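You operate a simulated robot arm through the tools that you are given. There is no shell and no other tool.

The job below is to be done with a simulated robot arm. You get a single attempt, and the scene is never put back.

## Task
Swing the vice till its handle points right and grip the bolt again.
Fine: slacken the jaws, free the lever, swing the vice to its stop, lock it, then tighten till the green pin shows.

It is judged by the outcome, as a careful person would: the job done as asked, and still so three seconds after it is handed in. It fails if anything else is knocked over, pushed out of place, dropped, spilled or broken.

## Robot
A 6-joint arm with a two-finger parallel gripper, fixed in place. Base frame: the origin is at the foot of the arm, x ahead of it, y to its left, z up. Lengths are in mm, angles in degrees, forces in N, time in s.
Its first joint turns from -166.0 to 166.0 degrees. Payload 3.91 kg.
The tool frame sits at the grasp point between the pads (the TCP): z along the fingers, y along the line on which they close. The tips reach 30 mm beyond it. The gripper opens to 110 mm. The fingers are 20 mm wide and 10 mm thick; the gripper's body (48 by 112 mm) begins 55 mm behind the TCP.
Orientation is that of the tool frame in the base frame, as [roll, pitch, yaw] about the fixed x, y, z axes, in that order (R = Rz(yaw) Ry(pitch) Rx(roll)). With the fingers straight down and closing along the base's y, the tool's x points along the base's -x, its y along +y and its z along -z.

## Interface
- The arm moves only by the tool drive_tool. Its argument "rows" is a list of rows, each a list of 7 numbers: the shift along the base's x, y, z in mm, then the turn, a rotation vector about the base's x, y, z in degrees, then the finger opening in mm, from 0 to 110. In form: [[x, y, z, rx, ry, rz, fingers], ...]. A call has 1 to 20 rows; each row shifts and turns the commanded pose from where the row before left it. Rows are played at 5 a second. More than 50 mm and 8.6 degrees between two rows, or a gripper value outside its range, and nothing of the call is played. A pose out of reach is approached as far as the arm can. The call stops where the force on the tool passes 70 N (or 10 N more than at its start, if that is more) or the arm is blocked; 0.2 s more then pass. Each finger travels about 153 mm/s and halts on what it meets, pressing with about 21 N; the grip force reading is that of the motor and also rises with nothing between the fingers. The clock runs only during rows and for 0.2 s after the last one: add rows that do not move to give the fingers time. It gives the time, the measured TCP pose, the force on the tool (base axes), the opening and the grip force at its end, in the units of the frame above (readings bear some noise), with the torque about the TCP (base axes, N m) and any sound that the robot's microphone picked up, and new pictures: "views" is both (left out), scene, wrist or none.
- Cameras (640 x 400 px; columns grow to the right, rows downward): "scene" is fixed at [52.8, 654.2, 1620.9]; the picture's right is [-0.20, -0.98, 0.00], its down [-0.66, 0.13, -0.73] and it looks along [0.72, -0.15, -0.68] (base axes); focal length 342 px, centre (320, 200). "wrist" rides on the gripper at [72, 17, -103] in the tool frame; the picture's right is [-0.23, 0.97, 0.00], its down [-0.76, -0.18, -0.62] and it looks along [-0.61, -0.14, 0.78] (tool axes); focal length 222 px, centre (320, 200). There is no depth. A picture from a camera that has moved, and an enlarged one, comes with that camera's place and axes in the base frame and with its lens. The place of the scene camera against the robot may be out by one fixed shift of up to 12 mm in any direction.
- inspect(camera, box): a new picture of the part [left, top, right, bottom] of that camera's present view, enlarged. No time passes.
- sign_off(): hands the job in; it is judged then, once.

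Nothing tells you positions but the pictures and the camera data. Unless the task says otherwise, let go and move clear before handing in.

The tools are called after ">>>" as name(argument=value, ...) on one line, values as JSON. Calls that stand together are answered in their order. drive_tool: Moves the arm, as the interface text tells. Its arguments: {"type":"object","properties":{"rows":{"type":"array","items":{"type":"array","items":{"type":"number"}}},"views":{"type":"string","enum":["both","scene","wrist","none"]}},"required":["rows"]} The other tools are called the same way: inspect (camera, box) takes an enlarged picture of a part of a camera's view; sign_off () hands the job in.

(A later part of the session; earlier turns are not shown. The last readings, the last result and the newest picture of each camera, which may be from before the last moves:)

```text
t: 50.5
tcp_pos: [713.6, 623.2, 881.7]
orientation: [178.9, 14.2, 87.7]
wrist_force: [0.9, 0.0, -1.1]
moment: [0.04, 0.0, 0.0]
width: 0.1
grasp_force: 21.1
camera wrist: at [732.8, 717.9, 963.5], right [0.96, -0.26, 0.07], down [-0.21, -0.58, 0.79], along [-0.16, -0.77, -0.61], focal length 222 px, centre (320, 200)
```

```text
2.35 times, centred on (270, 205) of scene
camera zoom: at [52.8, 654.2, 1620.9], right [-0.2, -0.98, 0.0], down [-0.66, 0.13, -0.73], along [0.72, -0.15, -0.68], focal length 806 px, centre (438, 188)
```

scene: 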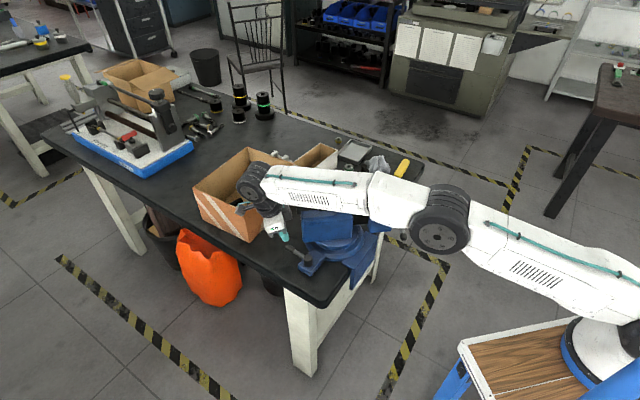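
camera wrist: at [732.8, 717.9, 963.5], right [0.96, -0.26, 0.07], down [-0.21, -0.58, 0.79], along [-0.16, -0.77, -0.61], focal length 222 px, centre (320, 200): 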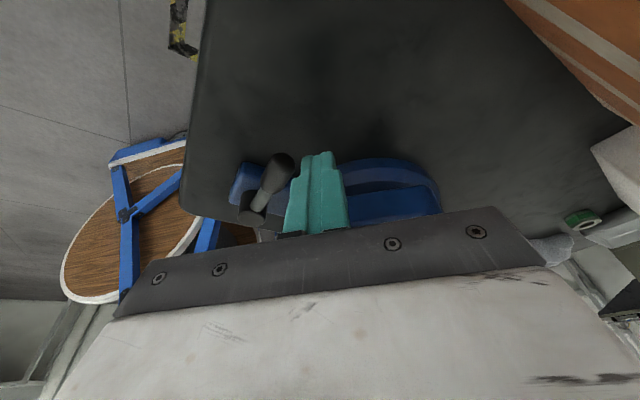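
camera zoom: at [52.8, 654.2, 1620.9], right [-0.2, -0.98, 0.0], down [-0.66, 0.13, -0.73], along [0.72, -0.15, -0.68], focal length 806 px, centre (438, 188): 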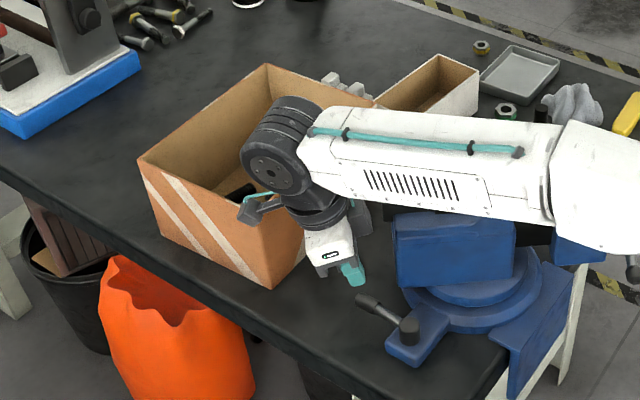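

No contact this time, and the tip is beyond the lever on its +x side. I'll sweep toward -x to swing the lever back to the locked position.

>>> drive_tool(rows=[[-6, -1, 0, 0, 0, 0, 0], [-6, 0, 0, 0, 0, 0, 0], [-6, 0, 0, 0, 0, 0, 0], [-6, 0, 0, 0, 0, 0, 0], [-6, 0, 0, 0, 0, 0, 0], [-6, 2, 0, 0, 0, 0, 0], [-6, 2, 0, 0, 0, 0, 0], [-5, 1, 0, 0, 0, 0, 0], [0, 0, 0, 0, 0, 0, 0]])

>>> inspect(camera="wrist", box=[160, 20, 480, 220])

```text
t: 52.5
tcp_pos: [666.5, 628.4, 885.4]
orientation: [178.9, 13.9, 87.7]
wrist_force: [7.6, 22.8, 36.2]
moment: [0.77, 0.05, -0.19]
width: 0.0
grasp_force: 21.2
camera wrist: at [684.8, 723.6, 967.7], right [0.96, -0.25, 0.07], down [-0.21, -0.58, 0.78], along [-0.16, -0.77, -0.62], focal length 222 px, centre (320, 200)
```

scene: 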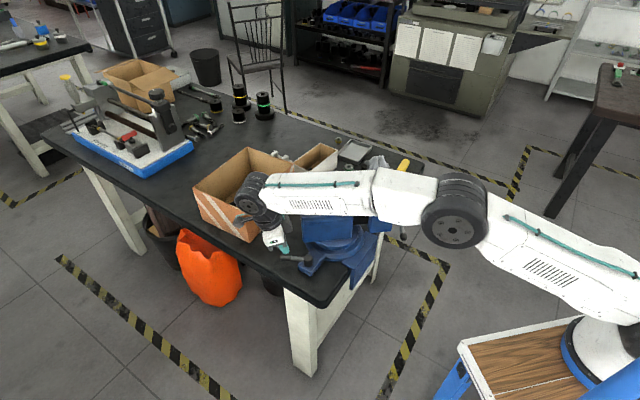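
wrist: 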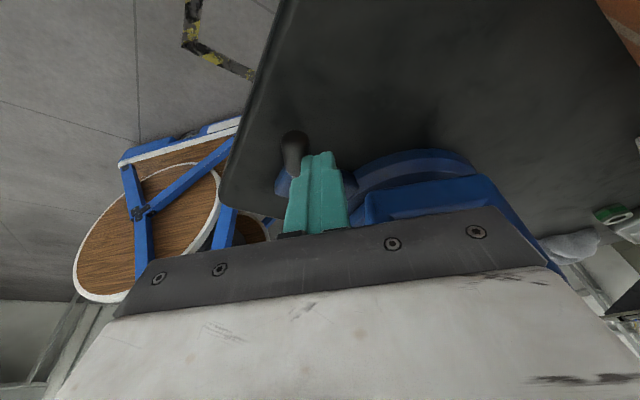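

```text
2.00 times, centred on (320, 120) of wrist
camera zoom: at [684.8, 723.6, 967.7], right [0.96, -0.25, 0.07], down [-0.21, -0.58, 0.78], along [-0.16, -0.77, -0.62], focal length 444 px, centre (320, 360)
```

zoom: 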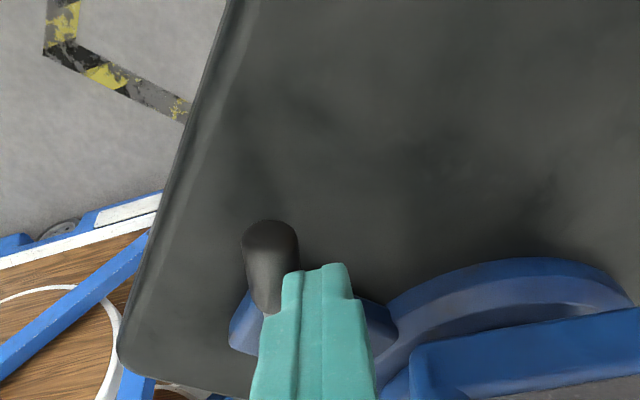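

The lever is turning, but the upward force suggests the tip is riding on top of the grip. I'll back off, go about 12 mm lower and push again.

>>> drive_tool(rows=[[8, 0, 3, 0, 0, 0, 0], [12, 0, 0, 0, 0, 0, 0], [0, 0, -8, 0, 0, 0, 0], [0, 0, -8, 0, 0, 0, 0], [0, 0, 0, 0, 0, 0, 0]])

>>> inspect(camera="wrist", box=[160, 20, 480, 220])

>>> inspect(camera="scene", box=[230, 190, 360, 290])

```text
t: 53.7
tcp_pos: [686.7, 627.7, 867.5]
orientation: [178.9, 14.2, 87.7]
wrist_force: [0.4, -0.2, 0.1]
moment: [-0.01, 0.0, -0.01]
width: 0.1
grasp_force: 20.7
camera wrist: at [706.0, 722.3, 950.4], right [0.96, -0.26, 0.07], down [-0.21, -0.58, 0.79], along [-0.16, -0.77, -0.61], focal length 222 px, centre (320, 200)
```

scene: 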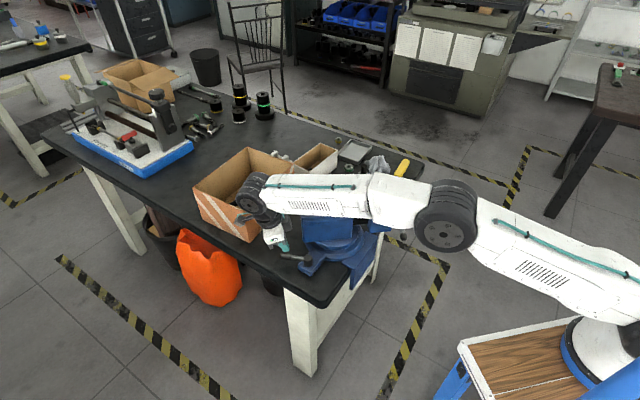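
wrist: 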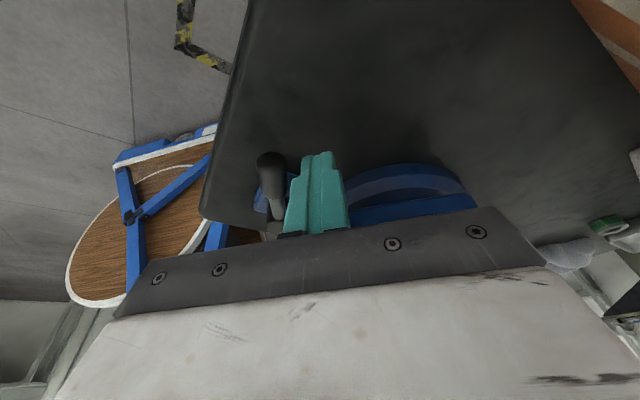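

```text
2.00 times, centred on (320, 120) of wrist
camera zoom: at [706.0, 722.3, 950.4], right [0.96, -0.26, 0.07], down [-0.21, -0.58, 0.79], along [-0.16, -0.77, -0.61], focal length 444 px, centre (320, 360)
```

zoom: 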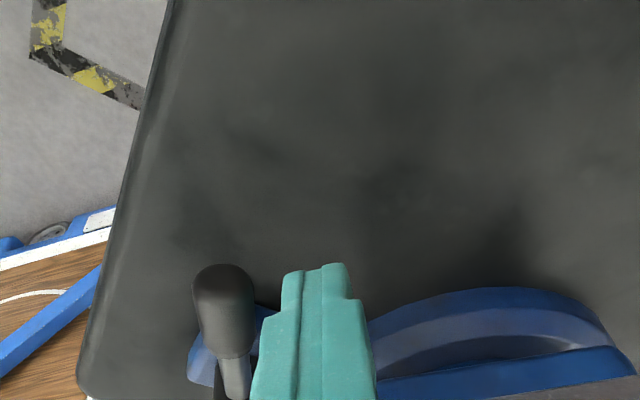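

```text
4.00 times, centred on (295, 240) of scene
camera zoom: at [52.8, 654.2, 1620.9], right [-0.2, -0.98, 0.0], down [-0.66, 0.13, -0.73], along [0.72, -0.15, -0.68], focal length 1370 px, centre (420, 40)
```

zoom: 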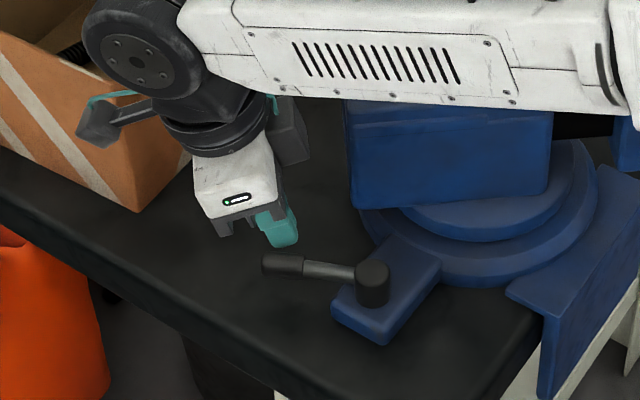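

The lever is now at about 73° and the tip is lower, beside the grip. I'll continue the arc.

>>> drive_tool(rows=[[-6, 0, 0, 0, 0, 0, 0], [-6, 0, 0, 0, 0, 0, 0], [-6, 0.5, 0, 0, 0, 0, 0], [-6, 0.5, 0, 0, 0, 0, 0], [-6, 0.5, 0, 0, 0, 0, 0], [-6, 1, 0, 0, 0, 0, 0], [-6, 1, 0, 0, 0, 0, 0], [-6, 0.5, 0, 0, 0, 0, 0], [-5, 0, 0, 0, 0, 0, 0], [-5, 0, 0, 0, 0, 0, 0], [-5, -0.5, 0, 0, 0, 0, 0], [0, 0, 0, 0, 0, 0, 0]])

>>> inspect(camera="wrist", box=[160, 20, 480, 220])

>>> inspect(camera="scene", box=[230, 190, 360, 290])

```text
t: 56.3
tcp_pos: [624.5, 630.4, 867.5]
orientation: [178.9, 14.2, 87.7]
wrist_force: [-0.4, -0.4, -0.1]
moment: [0.02, -0.02, -0.02]
width: 0.4
grasp_force: 20.6
camera wrist: at [643.2, 726.2, 950.2], right [0.96, -0.25, 0.07], down [-0.21, -0.58, 0.79], along [-0.16, -0.78, -0.61], focal length 222 px, centre (320, 200)
```

scene: 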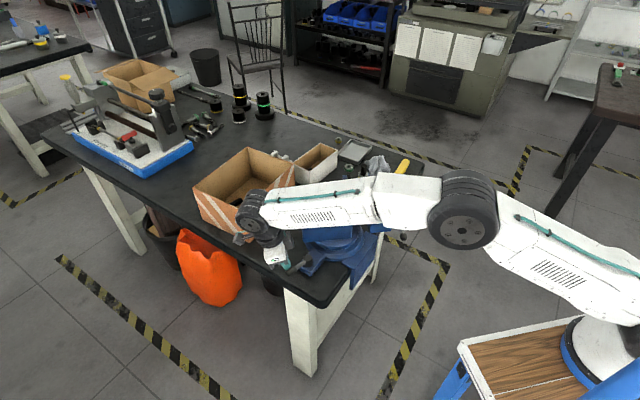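
wrist: 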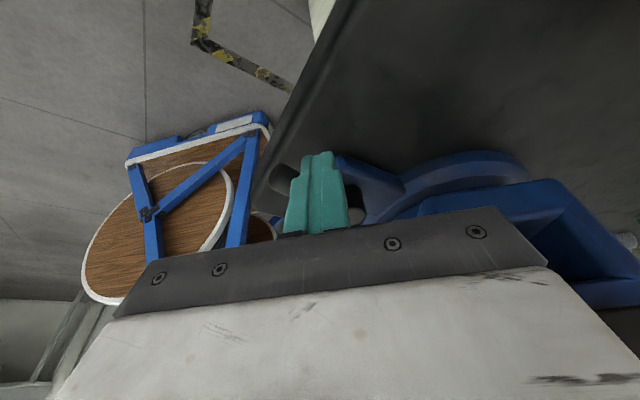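

```text
2.00 times, centred on (320, 120) of wrist
camera zoom: at [643.2, 726.2, 950.2], right [0.96, -0.25, 0.07], down [-0.21, -0.58, 0.79], along [-0.16, -0.78, -0.61], focal length 444 px, centre (320, 360)
```

zoom: 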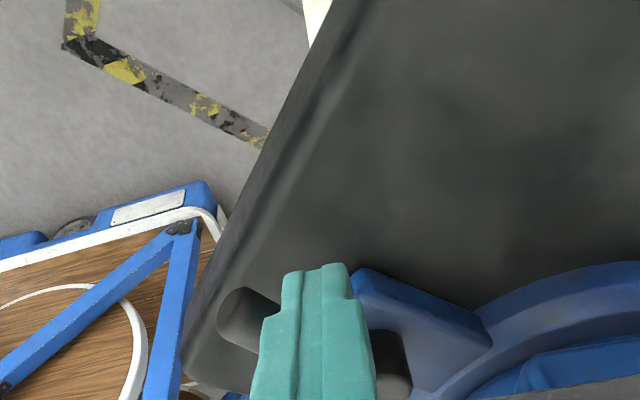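

```text
4.00 times, centred on (295, 240) of scene
camera zoom: at [52.8, 654.2, 1620.9], right [-0.2, -0.98, 0.0], down [-0.66, 0.13, -0.73], along [0.72, -0.15, -0.68], focal length 1370 px, centre (420, 40)
```

zoom: 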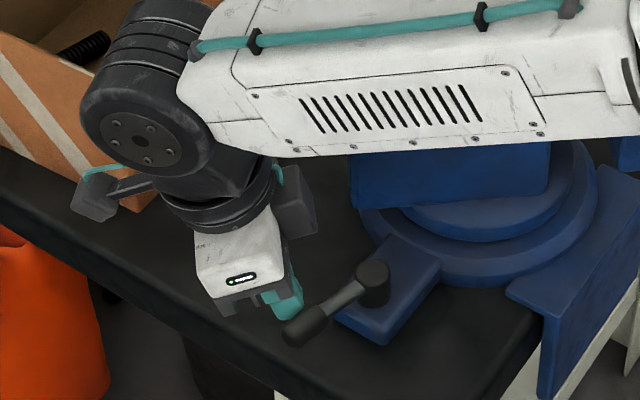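

The lever is nearly back to its original locked angle. I'll push the last bit toward -x-y until it stops firmly.

>>> drive_tool(rows=[[-4, -2, 0, 0, 0, 0, 0], [-4, -3, 0, 0, 0, 0, 0], [-3, -3, 0, 0, 0, 0, 0], [-3, -3, 0, 0, 0, 0, 0], [-3, -3, 0, 0, 0, 0, 0], [-3, -3, 0, 0, 0, 0, 0], [-3, -3, 0, 0, 0, 0, 0], [-3, -3, 0, 0, 0, 0, 0]])

>>> inspect(camera="scene", box=[230, 190, 360, 290])

```text
t: 57.4
tcp_pos: [613.1, 624.7, 868.5]
orientation: [178.3, 13.2, 87.6]
wrist_force: [18.5, 28.3, -18.3]
moment: [0.96, -0.62, -0.02]
width: 0.1
grasp_force: 21.3
stopped in row 5: the force on the tool passed its limit at 76 N (the readings are from after the stop); the commanded pose is now the measured one
camera wrist: at [631.4, 718.0, 952.6], right [0.96, -0.26, 0.08], down [-0.22, -0.59, 0.78], along [-0.15, -0.76, -0.63], focal length 222 px, centre (320, 200)
```

scene: 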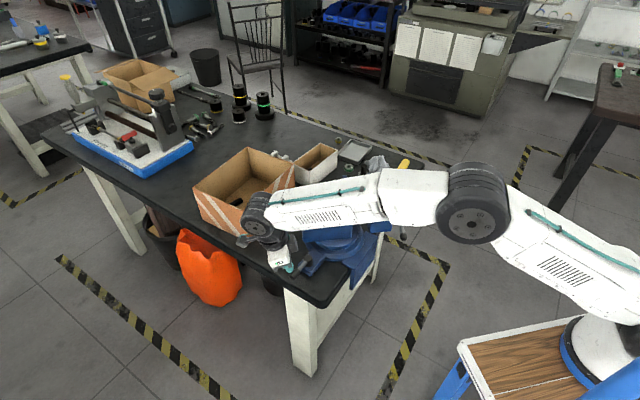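
wrist: 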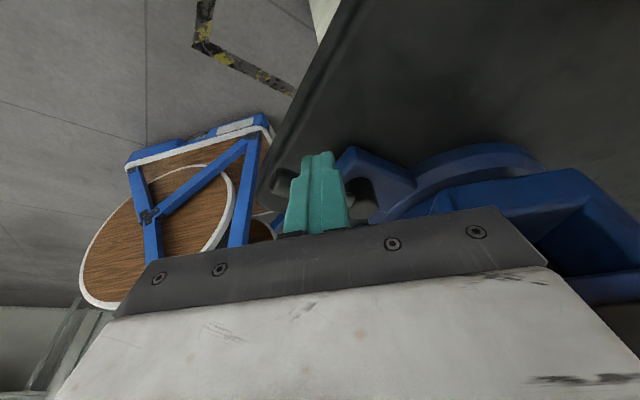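

```text
4.00 times, centred on (295, 240) of scene
camera zoom: at [52.8, 654.2, 1620.9], right [-0.2, -0.98, 0.0], down [-0.66, 0.13, -0.73], along [0.72, -0.15, -0.68], focal length 1370 px, centre (420, 40)
```

zoom: 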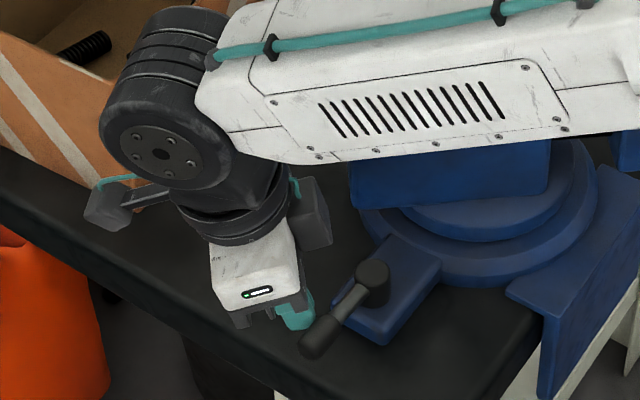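

The lever is firmly home at its original locked angle. I'll retreat upward and check the vice's angle and the bolt.

>>> drive_tool(rows=[[8, 8, 0, 0, 0, 0, 0], [0, 0, 40, 0, 0, 0, 0], [0, 0, 45, 5, 0, 0, 0], [0, -20, 45, 5, 0, 8, 0], [-5, -30, 35, 4, 0, 8, 0], [-5, -40, 20, 0, 0, 8, 0], [-5, -40, 20, 0, 0, 8, 0], [-5, -40, 20, 0, 0, 8, 0], [-5, -40, 0, 0, 0, 8, 0], [0, -40, 0, 0, 0, 8, 0], [0, 0, 0, 0, 0, 8, 0], [0, 0, 0, 0, 0, 8, 0], [0, 0, 0, 0, 0, 8, 0], [0, 0, 0, 0, 0, 8, 0], [0, 0, 0, 0, 0, 0, 0]])

>>> inspect(camera="wrist", box=[160, 20, 480, 220])

>>> inspect(camera="scene", box=[280, 160, 430, 280])

```text
refused: row 4 steps farther than a row can; nothing moved
```

```text
2.00 times, centred on (320, 120) of wrist
camera zoom: at [631.4, 718.0, 952.6], right [0.96, -0.26, 0.08], down [-0.22, -0.59, 0.78], along [-0.15, -0.76, -0.63], focal length 444 px, centre (320, 360)
```

zoom: 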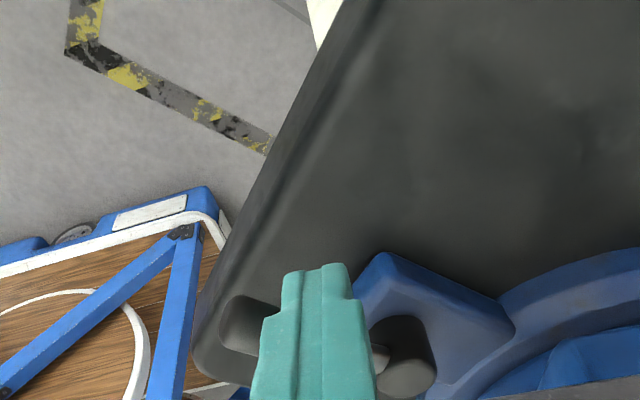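

```text
3.33 times, centred on (355, 220) of scene
camera zoom: at [52.8, 654.2, 1620.9], right [-0.2, -0.98, 0.0], down [-0.66, 0.13, -0.73], along [0.72, -0.15, -0.68], focal length 1142 px, centre (203, 133)
```

zoom: 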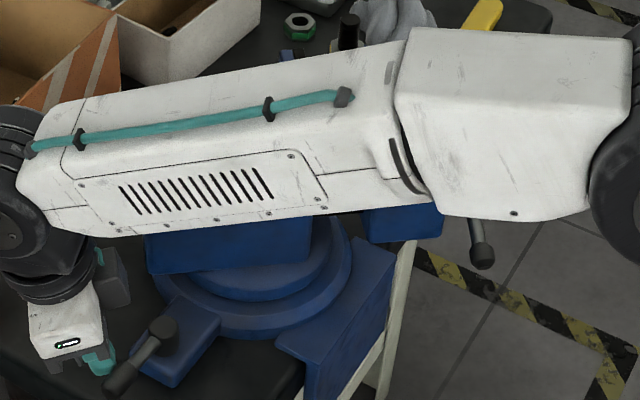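

>>> drive_tool(rows=[[8, 8, 0, 0, 0, 0, 0], [0, 0, 40, 0, 0, 0, 0], [-5, 0, 45, 5, 0, 0, 0], [-5, 0, 45, 5, 0, 0, 0], [-5, 0, 40, 4, 0, 0, 0], [-5, -30, 20, 0, 0, 8, 0], [-5, -30, 10, 0, 0, 8, 0], [-5, -30, 10, 0, 0, 8, 0], [0, -30, 10, 0, 0, 8, 0], [0, -30, 10, 0, 0, 8, 0], [0, -30, 0, 0, 0, 8, 0], [0, -25, 0, 0, 0, 8, 0], [0, -20, 0, 0, 0, 8, 0], [0, 0, 0, 0, 0, 8, 0], [0, 0, 0, 0, 0, 8, 0], [0, 0, 0, 0, 0, 8, 0], [0, 0, 0, 0, 0, 0, 0]])

>>> inspect(camera="wrist", box=[200, 20, 520, 220])

>>> inspect(camera="scene", box=[280, 160, 430, 280])

```text
t: 61.0
tcp_pos: [590.5, 405.3, 1100.4]
orientation: [179.0, -0.7, 175.7]
wrist_force: [-0.1, -0.2, 0.1]
moment: [0.0, 0.02, 0.01]
width: 0.0
grasp_force: 21.3
camera wrist: at [520.1, 425.4, 1204.0], right [0.3, 0.95, 0.01], down [0.75, -0.25, 0.61], along [0.59, -0.17, -0.79], focal length 222 px, centre (320, 200)
```

scene: 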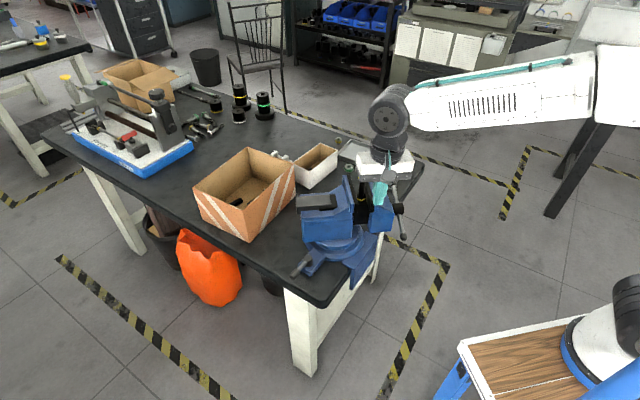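
wrist: 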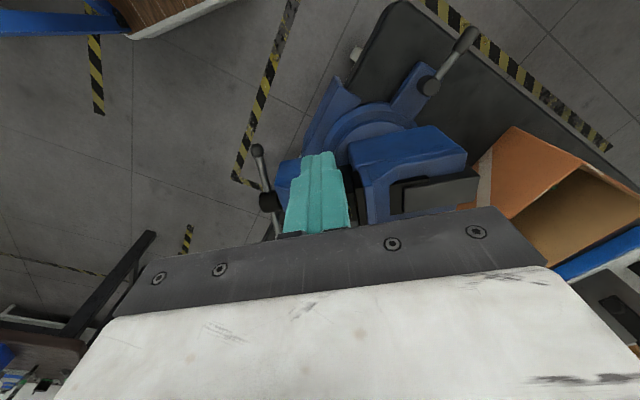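

```text
2.00 times, centred on (360, 120) of wrist
camera zoom: at [520.1, 425.4, 1204.0], right [0.3, 0.95, 0.01], down [0.75, -0.25, 0.61], along [0.59, -0.17, -0.79], focal length 444 px, centre (240, 360)
```

zoom: 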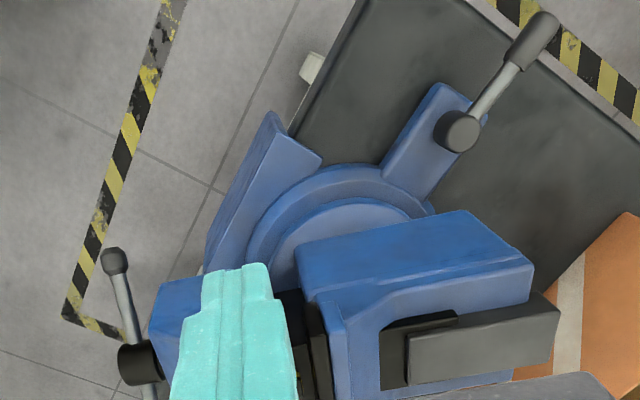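

```text
3.33 times, centred on (355, 220) of scene
camera zoom: at [52.8, 654.2, 1620.9], right [-0.2, -0.98, 0.0], down [-0.66, 0.13, -0.73], along [0.72, -0.15, -0.68], focal length 1142 px, centre (203, 133)
```

zoom: 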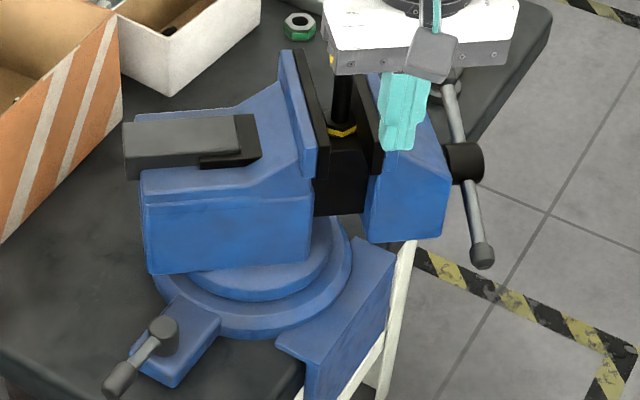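

The vice hasn't moved and the lever is locked, with the bolt still upright. To tighten, I'll press down the upper bar end, now near (803,276,932). I'll go round on the -y side at height while turning the gripper 94°.

>>> drive_tool(rows=[[0, -25, 10, 0, 0, 7.8, 0], [0, -25, 10, 0, 0, 7.8, 0], [0, -25, 10, 0, 0, 7.8, 0], [0, -25, 0, 0, 0, 7.8, 0], [5, -25, 0, 0, 0, 7.8, 0], [10, -25, 0, 0, 0, 7.8, 0], [15, -20, 0, 0, 0, 7.8, 0], [20, -10, 0, 0, 0, 7.8, 0], [25, 0, 0, 0, 0, 7.8, 0], [25, 0, 0, 0, 0, 7.8, 0], [25, 0, 0, 0, 0, 7.8, 0], [25, 0, 0, 0, 0, 7.8, 0], [0, 0, 0, 0, 0, 0, 0]])

>>> inspect(camera="wrist", box=[200, 20, 520, 220])

>>> inspect(camera="scene", box=[300, 150, 450, 270])

```text
t: 63.8
tcp_pos: [739.3, 224.6, 1130.5]
orientation: [179.0, -0.6, -90.7]
wrist_force: [0.0, 0.2, 0.4]
moment: [0.01, -0.03, -0.01]
width: 0.0
grasp_force: 20.7
camera wrist: at [724.1, 153.1, 1234.7], right [-0.97, 0.24, 0.01], down [0.2, 0.77, 0.61], along [0.14, 0.6, -0.79], focal length 222 px, centre (320, 200)
```

scene: 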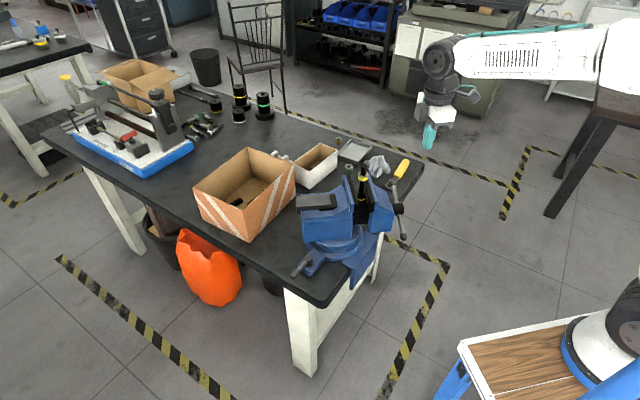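
wrist: 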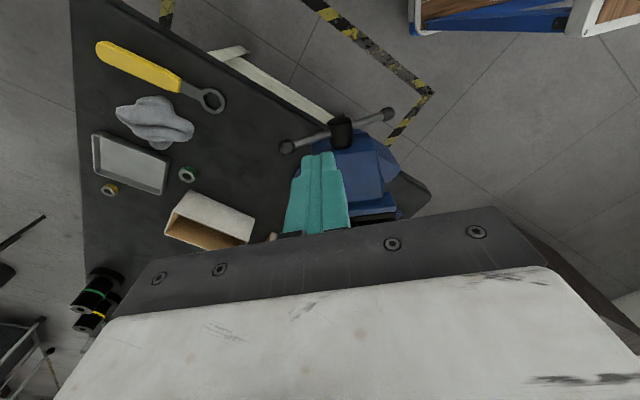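

```text
2.00 times, centred on (360, 120) of wrist
camera zoom: at [724.1, 153.1, 1234.7], right [-0.97, 0.24, 0.01], down [0.2, 0.77, 0.61], along [0.14, 0.6, -0.79], focal length 444 px, centre (240, 360)
```

zoom: 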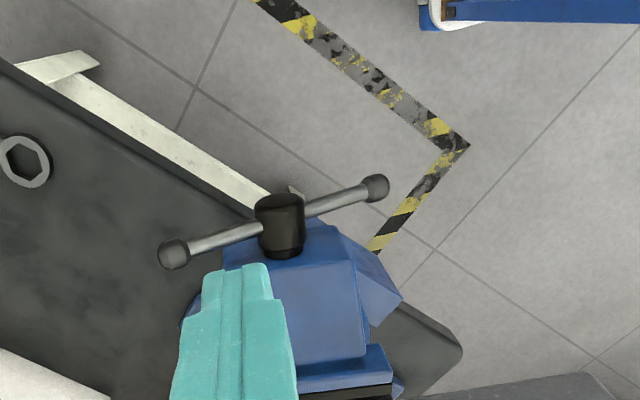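

```text
3.33 times, centred on (375, 210) of scene
camera zoom: at [52.8, 654.2, 1620.9], right [-0.2, -0.98, 0.0], down [-0.66, 0.13, -0.73], along [0.72, -0.15, -0.68], focal length 1142 px, centre (137, 167)
```

zoom: 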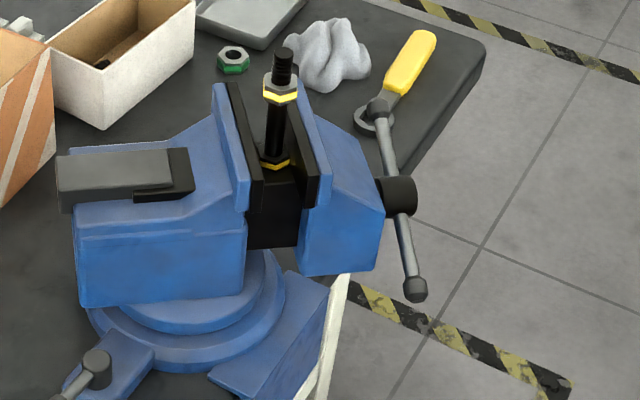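

The upper bar end is at about (800,273,938) and the lower at (641,285,870), giving a centre near (720,280,905). I'll position the tips above the upper end.

>>> drive_tool(rows=[[27, 22, 0, 0, 0, 0, 0], [26, 23, -20, 0, 0, 0, 0], [0, 0, -40, 0, 0, 0, 0], [0, 0, -40, 0, 0, 0, 0], [0, 0, -35, 0, 0, 0, 0], [0, 0, 0, 0, 0, 0, 0]])

>>> inspect(camera="wrist", box=[200, 20, 520, 220])

>>> inspect(camera="scene", box=[300, 150, 450, 270])

```text
t: 65.2
tcp_pos: [795.9, 268.6, 995.1]
orientation: [179.0, -0.6, -90.8]
wrist_force: [-0.6, 0.3, -0.2]
moment: [0.0, 0.05, 0.01]
width: 0.0
grasp_force: 21.3
camera wrist: at [779.5, 198.1, 1099.0], right [-0.97, 0.24, 0.01], down [0.2, 0.77, 0.61], along [0.14, 0.6, -0.79], focal length 222 px, centre (320, 200)
```

scene: 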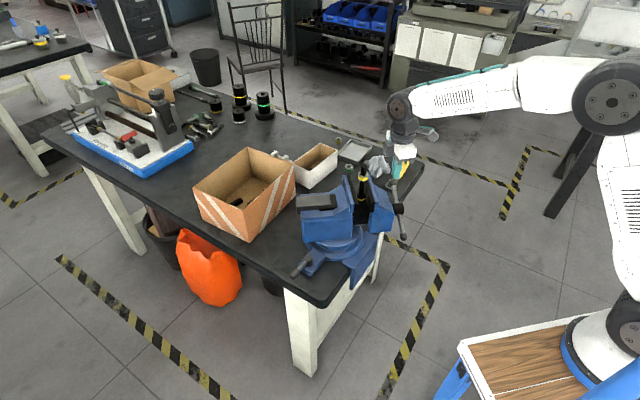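
wrist: 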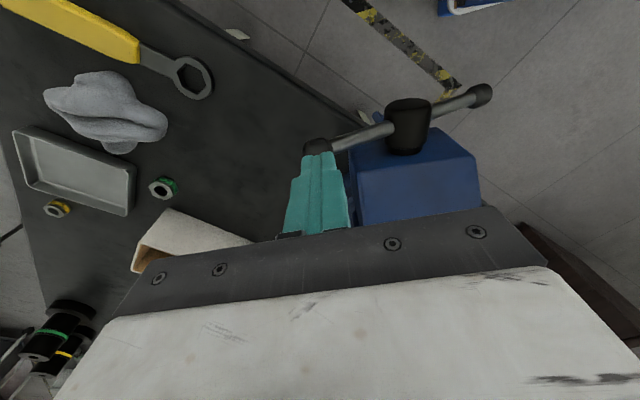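

```text
2.00 times, centred on (360, 120) of wrist
camera zoom: at [779.5, 198.1, 1099.0], right [-0.97, 0.24, 0.01], down [0.2, 0.77, 0.61], along [0.14, 0.6, -0.79], focal length 444 px, centre (240, 360)
```

zoom: 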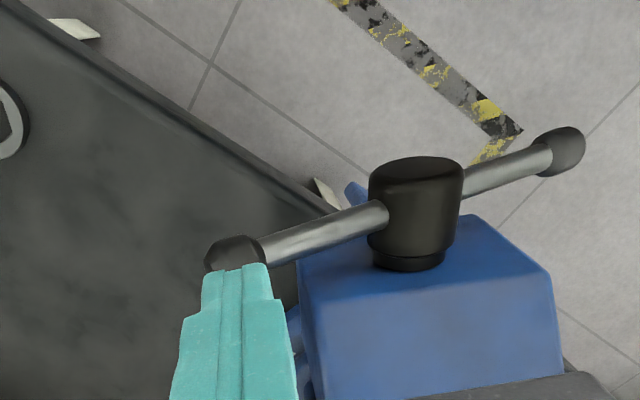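

```text
3.33 times, centred on (375, 210) of scene
camera zoom: at [52.8, 654.2, 1620.9], right [-0.2, -0.98, 0.0], down [-0.66, 0.13, -0.73], along [0.72, -0.15, -0.68], focal length 1142 px, centre (137, 167)
```

zoom: 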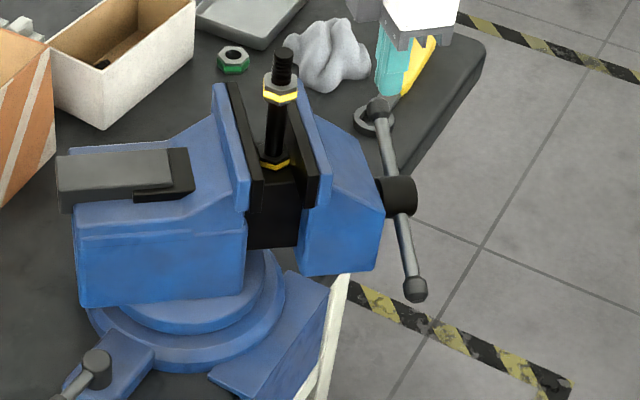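

The ball end is right beneath the tips. I'll press down in steps.

>>> drive_tool(rows=[[-2, 0, -6, 0, 0, 0, 0], [-1, 0, -6, 0, 0, 0, 0], [0, 0, -6, 0, 0, 0, 0], [0, 0, -6, 0, 0, 0, 0], [0, 0, -6, 0, 0, 0, 0], [0, 0, -6, 0, 0, 0, 0], [0, 0, -6, 0, 0, 0, 0], [0, 0, 0, 0, 0, 0, 0]])

>>> inspect(camera="wrist", box=[200, 20, 520, 220])

>>> inspect(camera="scene", box=[300, 150, 450, 270])

```text
t: 67.0
tcp_pos: [789.3, 270.6, 952.2]
orientation: [178.9, -0.6, -90.8]
wrist_force: [1.0, 1.2, 2.1]
moment: [0.07, -0.06, 0.02]
width: 0.0
grasp_force: 21.0
camera wrist: at [774.1, 199.4, 1057.4], right [-0.97, 0.24, 0.01], down [0.2, 0.77, 0.61], along [0.14, 0.6, -0.79], focal length 222 px, centre (320, 200)
```

scene: 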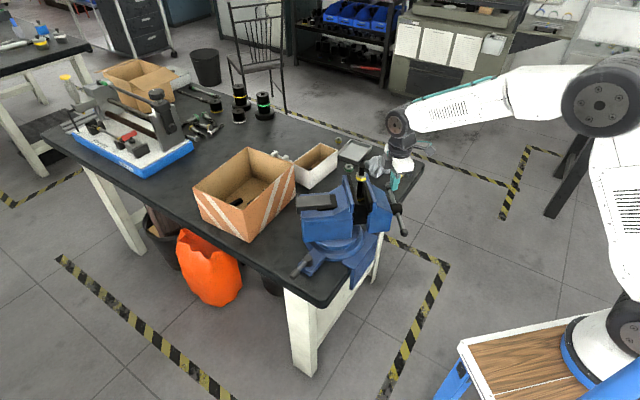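
wrist: 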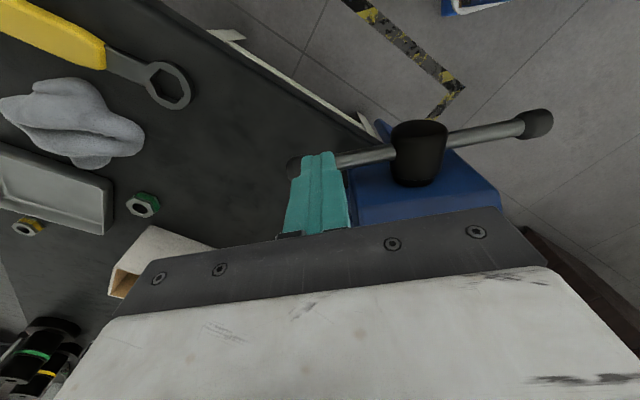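

```text
2.00 times, centred on (360, 120) of wrist
camera zoom: at [774.1, 199.4, 1057.4], right [-0.97, 0.24, 0.01], down [0.2, 0.77, 0.61], along [0.14, 0.6, -0.79], focal length 444 px, centre (240, 360)
```

zoom: 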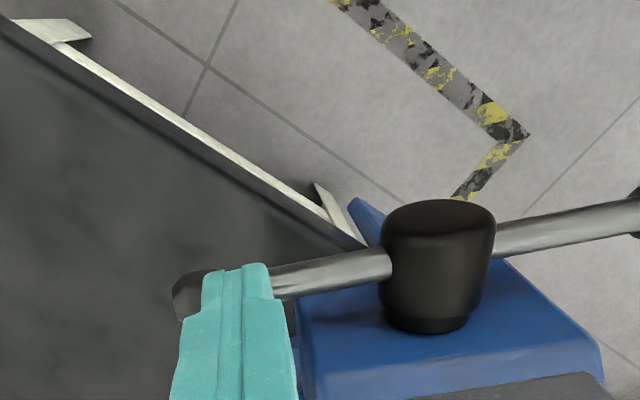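

```text
3.33 times, centred on (375, 210) of scene
camera zoom: at [52.8, 654.2, 1620.9], right [-0.2, -0.98, 0.0], down [-0.66, 0.13, -0.73], along [0.72, -0.15, -0.68], focal length 1142 px, centre (137, 167)
```

zoom: 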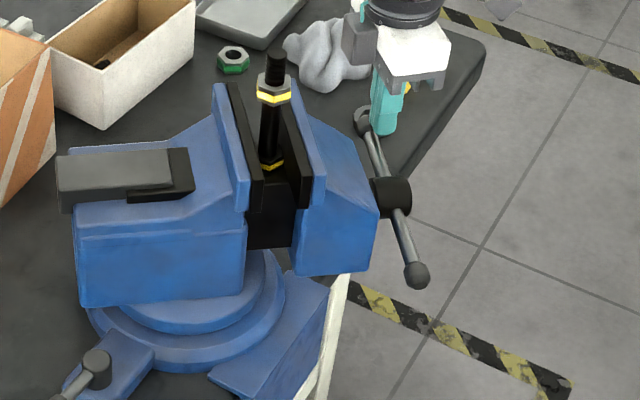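

The handle is turning and the jaws are closing on the bolt. I'll continue.

>>> drive_tool(rows=[[0, 0, -6, 0, 0, 0, 0], [0, 0, -6, 0, 0, 0, 0], [0, 0, -6, 0, 0, 0, 0], [0, 0, -6, 0, 0, 0, 0], [0, 0, -5, 0, 0, 0, 0], [0, 0, -5, 0, 0, 0, 0], [0, 0, 0, 0, 0, 0, 0]])

>>> inspect(camera="wrist", box=[200, 20, 520, 220])

>>> inspect(camera="scene", box=[300, 150, 450, 270])

```text
t: 68.6
tcp_pos: [789.0, 269.3, 919.5]
orientation: [178.9, -0.7, -90.8]
wrist_force: [-3.5, -2.9, 6.9]
moment: [0.0, 0.19, 0.07]
width: 0.0
grasp_force: 20.9
camera wrist: at [773.6, 199.0, 1023.7], right [-0.97, 0.24, 0.01], down [0.2, 0.77, 0.61], along [0.14, 0.6, -0.79], focal length 222 px, centre (320, 200)
```

scene: 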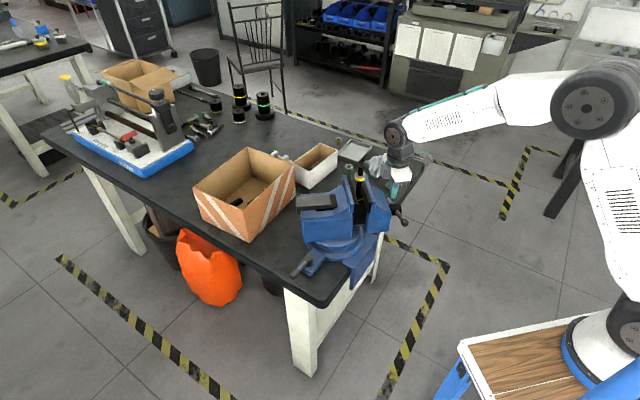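
wrist: 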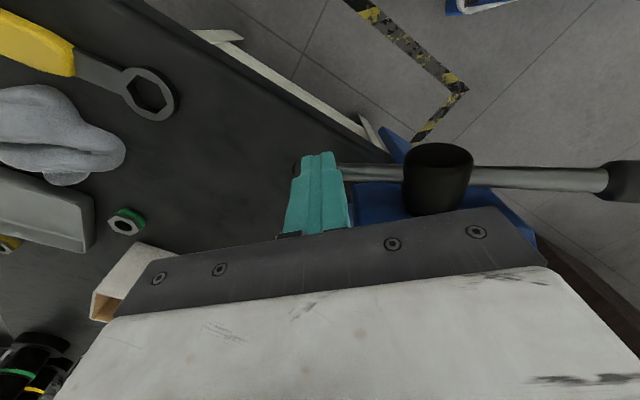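

```text
2.00 times, centred on (360, 120) of wrist
camera zoom: at [773.6, 199.0, 1023.7], right [-0.97, 0.24, 0.01], down [0.2, 0.77, 0.61], along [0.14, 0.6, -0.79], focal length 444 px, centre (240, 360)
```

zoom: 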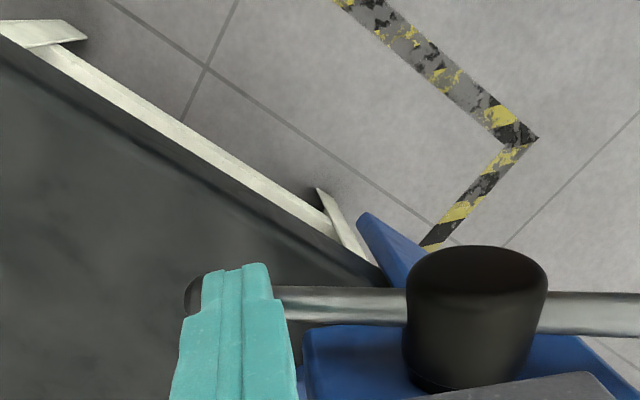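

```text
3.33 times, centred on (375, 210) of scene
camera zoom: at [52.8, 654.2, 1620.9], right [-0.2, -0.98, 0.0], down [-0.66, 0.13, -0.73], along [0.72, -0.15, -0.68], focal length 1142 px, centre (137, 167)
```

zoom: 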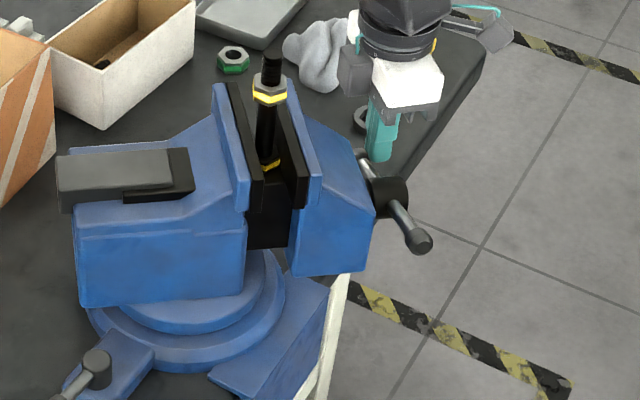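

>>> drive_tool(rows=[[-1, 0, -5, 0, 0, 0, 0], [-1, 0, -5, 0, 0, 0, 0], [-1, 0, -5, 0, 0, 0, 0], [-1, 0, -5, 0, 0, 0, 0], [-1, 0, -4, 0, 0, 0, 0], [0, 0, 0, 0, 0, 0, 0]])

>>> inspect(camera="wrist", box=[200, 20, 520, 220])

>>> inspect(camera="scene", box=[330, 150, 430, 240])

```text
t: 70.0
tcp_pos: [784.9, 269.1, 896.1]
orientation: [179.1, -0.6, -90.8]
wrist_force: [0.1, -5.7, 13.1]
moment: [-0.05, 0.16, 0.06]
width: 0.0
grasp_force: 21.0
camera wrist: at [768.9, 198.5, 999.4], right [-0.97, 0.24, 0.01], down [0.2, 0.77, 0.61], along [0.14, 0.6, -0.79], focal length 222 px, centre (320, 200)
```

scene: 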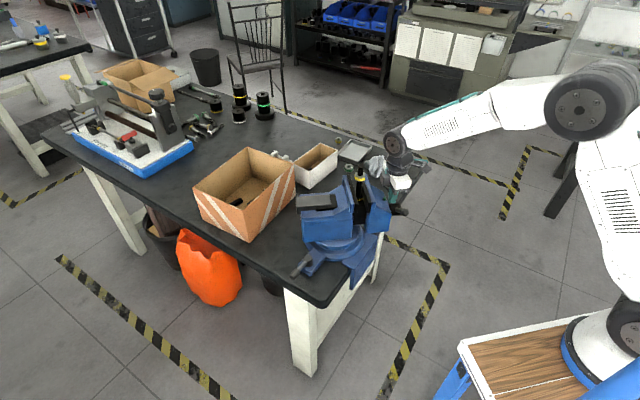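
wrist: 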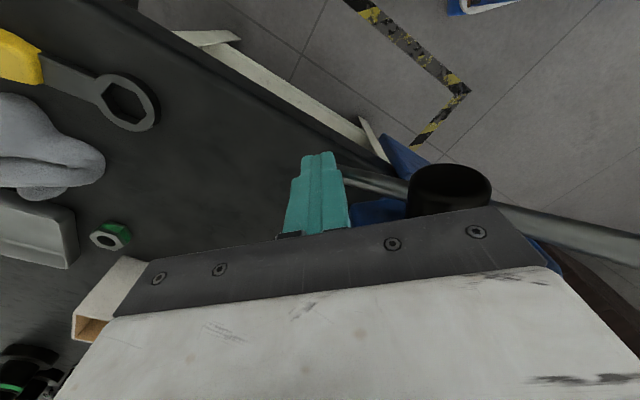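

```text
2.00 times, centred on (360, 120) of wrist
camera zoom: at [768.9, 198.5, 999.4], right [-0.97, 0.24, 0.01], down [0.2, 0.77, 0.61], along [0.14, 0.6, -0.79], focal length 444 px, centre (240, 360)
```

zoom: 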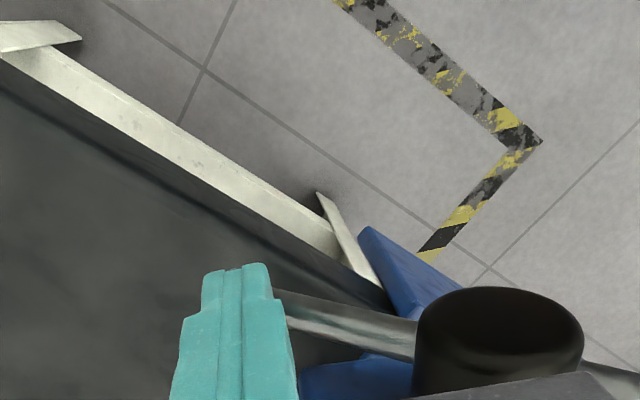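

```text
4.44 times, centred on (380, 195) of scene
camera zoom: at [52.8, 654.2, 1620.9], right [-0.2, -0.98, 0.0], down [-0.66, 0.13, -0.73], along [0.72, -0.15, -0.68], focal length 1522 px, centre (53, 222)
```

zoom: 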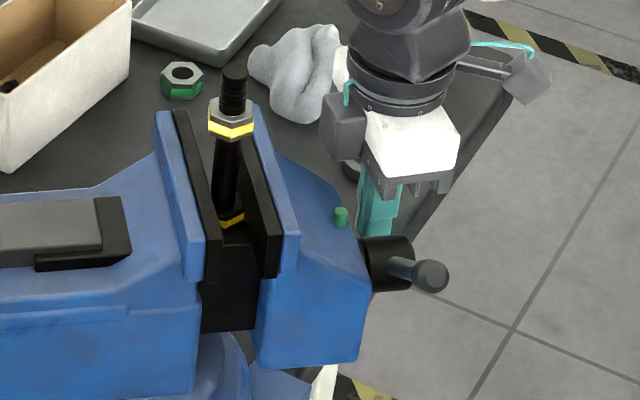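

The green pin is showing again and the handle is back near its original angle. I'll press a little further so the grip is firm, then back off and look.

>>> drive_tool(rows=[[-1, 0, -3, 0, 0, 0, 0], [-1, 0, -3, 0, 0, 0, 0], [0, 0, 0, 0, 0, 0, 0]], views="scene")

>>> inspect(camera="scene", box=[330, 150, 430, 240])

```text
t: 70.8
tcp_pos: [783.3, 269.3, 891.6]
orientation: [179.3, -0.6, -90.8]
wrist_force: [1.5, -8.6, 31.3]
moment: [1.27, 0.5, -0.03]
width: 0.3
grasp_force: 21.3
```

scene: 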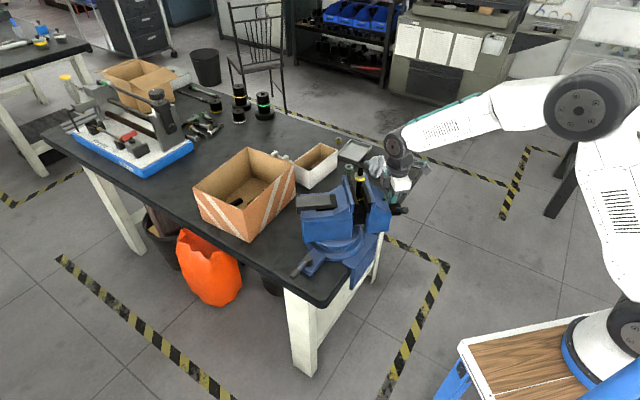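

```text
4.44 times, centred on (380, 195) of scene
camera zoom: at [52.8, 654.2, 1620.9], right [-0.2, -0.98, 0.0], down [-0.66, 0.13, -0.73], along [0.72, -0.15, -0.68], focal length 1522 px, centre (53, 222)
```

zoom: 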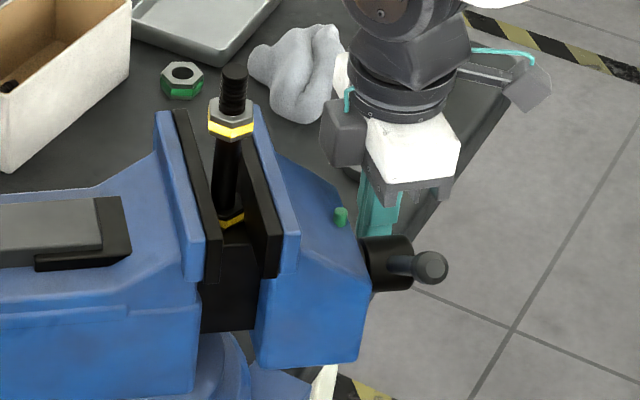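

The pin stands out clearly, and the added moment suggests the gripper housing is just touching the jaw, so I won't press further. I'll lift straight up and move clear.

>>> drive_tool(rows=[[0, -3, 10, 0, 0, 0, 0], [0, -5, 35, 0, 0, 0, 0], [0, -5, 45, 0, 0, 0, 0], [0, -10, 45, 0, 0, 0, 0], [0, -15, 45, 0, 0, 0, 0], [-25, -25, 30, 0, 0, 0, 0], [-25, -25, 0, 0, 0, 0, 0], [0, 0, 0, 0, 0, 0, 0]])

>>> inspect(camera="wrist", box=[220, 60, 500, 220])

>>> inspect(camera="scene", box=[330, 150, 430, 240])

>>> inspect(camera="scene", box=[270, 150, 430, 290])

```text
t: 72.6
tcp_pos: [730.5, 179.4, 1100.9]
orientation: [178.9, -0.6, -90.8]
wrist_force: [0.3, 0.6, -1.0]
moment: [-0.02, -0.01, 0.01]
width: 0.1
grasp_force: 21.4
camera wrist: at [714.9, 109.4, 1204.5], right [-0.97, 0.24, 0.01], down [0.2, 0.77, 0.61], along [0.14, 0.6, -0.79], focal length 222 px, centre (320, 200)
```

scene: 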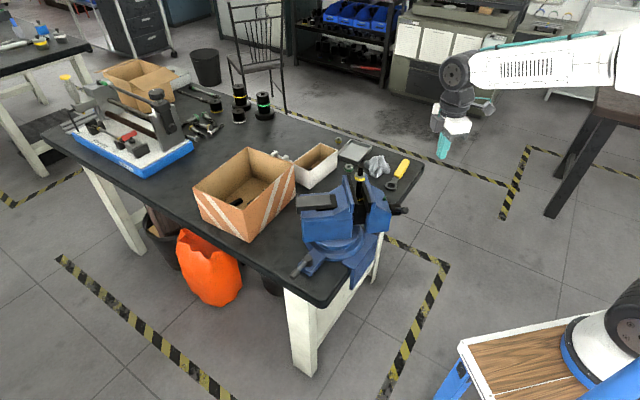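
wrist: 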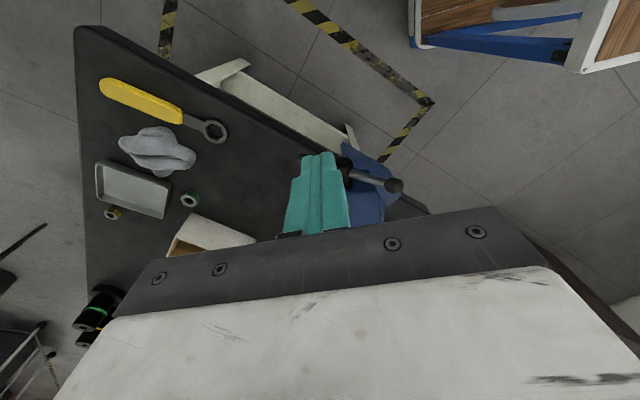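

```text
2.29 times, centred on (360, 140) of wrist
camera zoom: at [714.9, 109.4, 1204.5], right [-0.97, 0.24, 0.01], down [0.2, 0.77, 0.61], along [0.14, 0.6, -0.79], focal length 508 px, centre (229, 337)
```

zoom: 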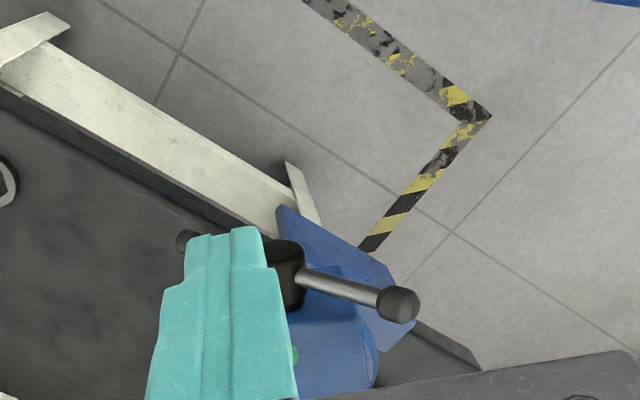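

```text
4.44 times, centred on (380, 195) of scene
camera zoom: at [52.8, 654.2, 1620.9], right [-0.2, -0.98, 0.0], down [-0.66, 0.13, -0.73], along [0.72, -0.15, -0.68], focal length 1522 px, centre (53, 222)
```

zoom: 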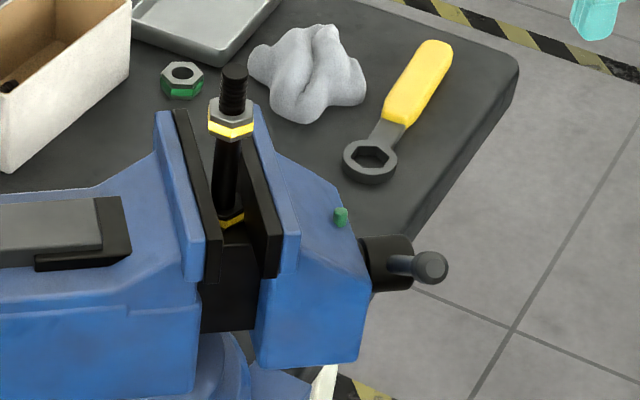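

```text
2.86 times, centred on (350, 220) of scene
camera zoom: at [52.8, 654.2, 1620.9], right [-0.2, -0.98, 0.0], down [-0.66, 0.13, -0.73], along [0.72, -0.15, -0.68], focal length 979 px, centre (234, 143)
```

zoom: 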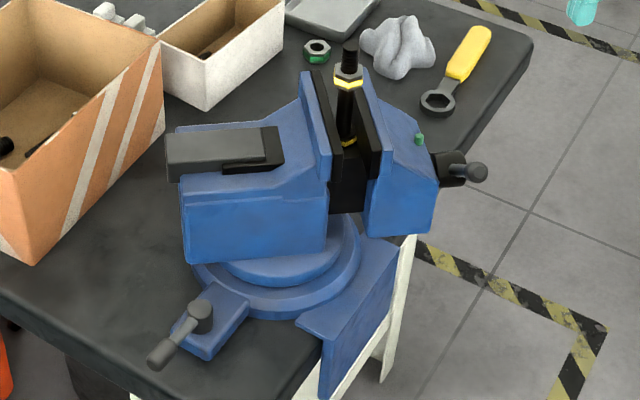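

The green pin is out, the bolt stands upright in the jaws, the lever is locked and the handle points right. Everything else is where it was. I'll wait a second, confirm nothing creeps, then hand in.

>>> drive_tool(rows=[[-20, -20, 10, 0, 0, 0, 0], [0, 0, 0, 0, 0, 0, 0], [0, 0, 0, 0, 0, 0, 0], [0, 0, 0, 0, 0, 0, 0], [0, 0, 0, 0, 0, 0, 0], [0, 0, 0, 0, 0, 0, 0], [0, 0, 0, 0, 0, 0, 0], [0, 0, 0, 0, 0, 0, 0]])

>>> inspect(camera="scene", box=[330, 150, 430, 240])

```text
t: 74.4
tcp_pos: [710.6, 162.1, 1109.6]
orientation: [179.1, -0.6, -90.8]
wrist_force: [-0.2, -0.3, 0.0]
moment: [0.01, 0.0, -0.03]
width: 0.0
grasp_force: 21.4
camera wrist: at [695.3, 90.9, 1214.3], right [-0.97, 0.24, 0.01], down [0.2, 0.77, 0.61], along [0.14, 0.6, -0.79], focal length 222 px, centre (320, 200)
```

scene: 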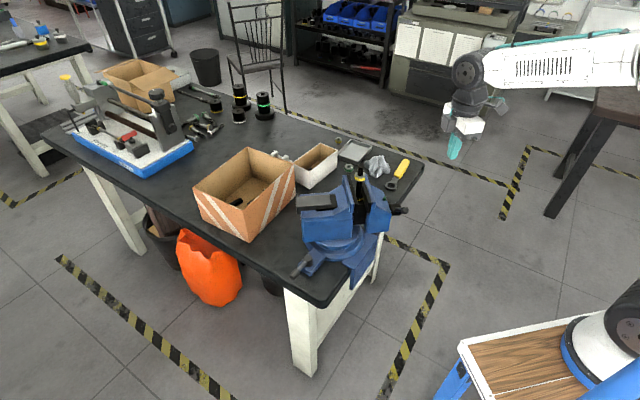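
wrist: 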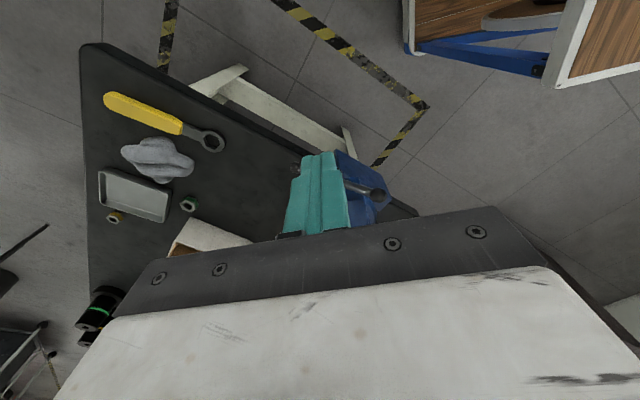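

```text
4.44 times, centred on (380, 195) of scene
camera zoom: at [52.8, 654.2, 1620.9], right [-0.2, -0.98, 0.0], down [-0.66, 0.13, -0.73], along [0.72, -0.15, -0.68], focal length 1522 px, centre (53, 222)
```

zoom: 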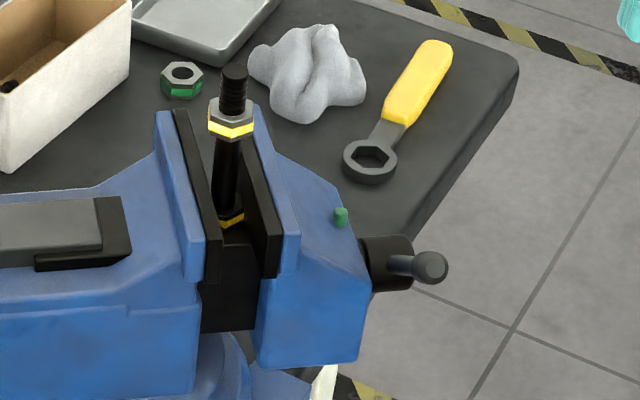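

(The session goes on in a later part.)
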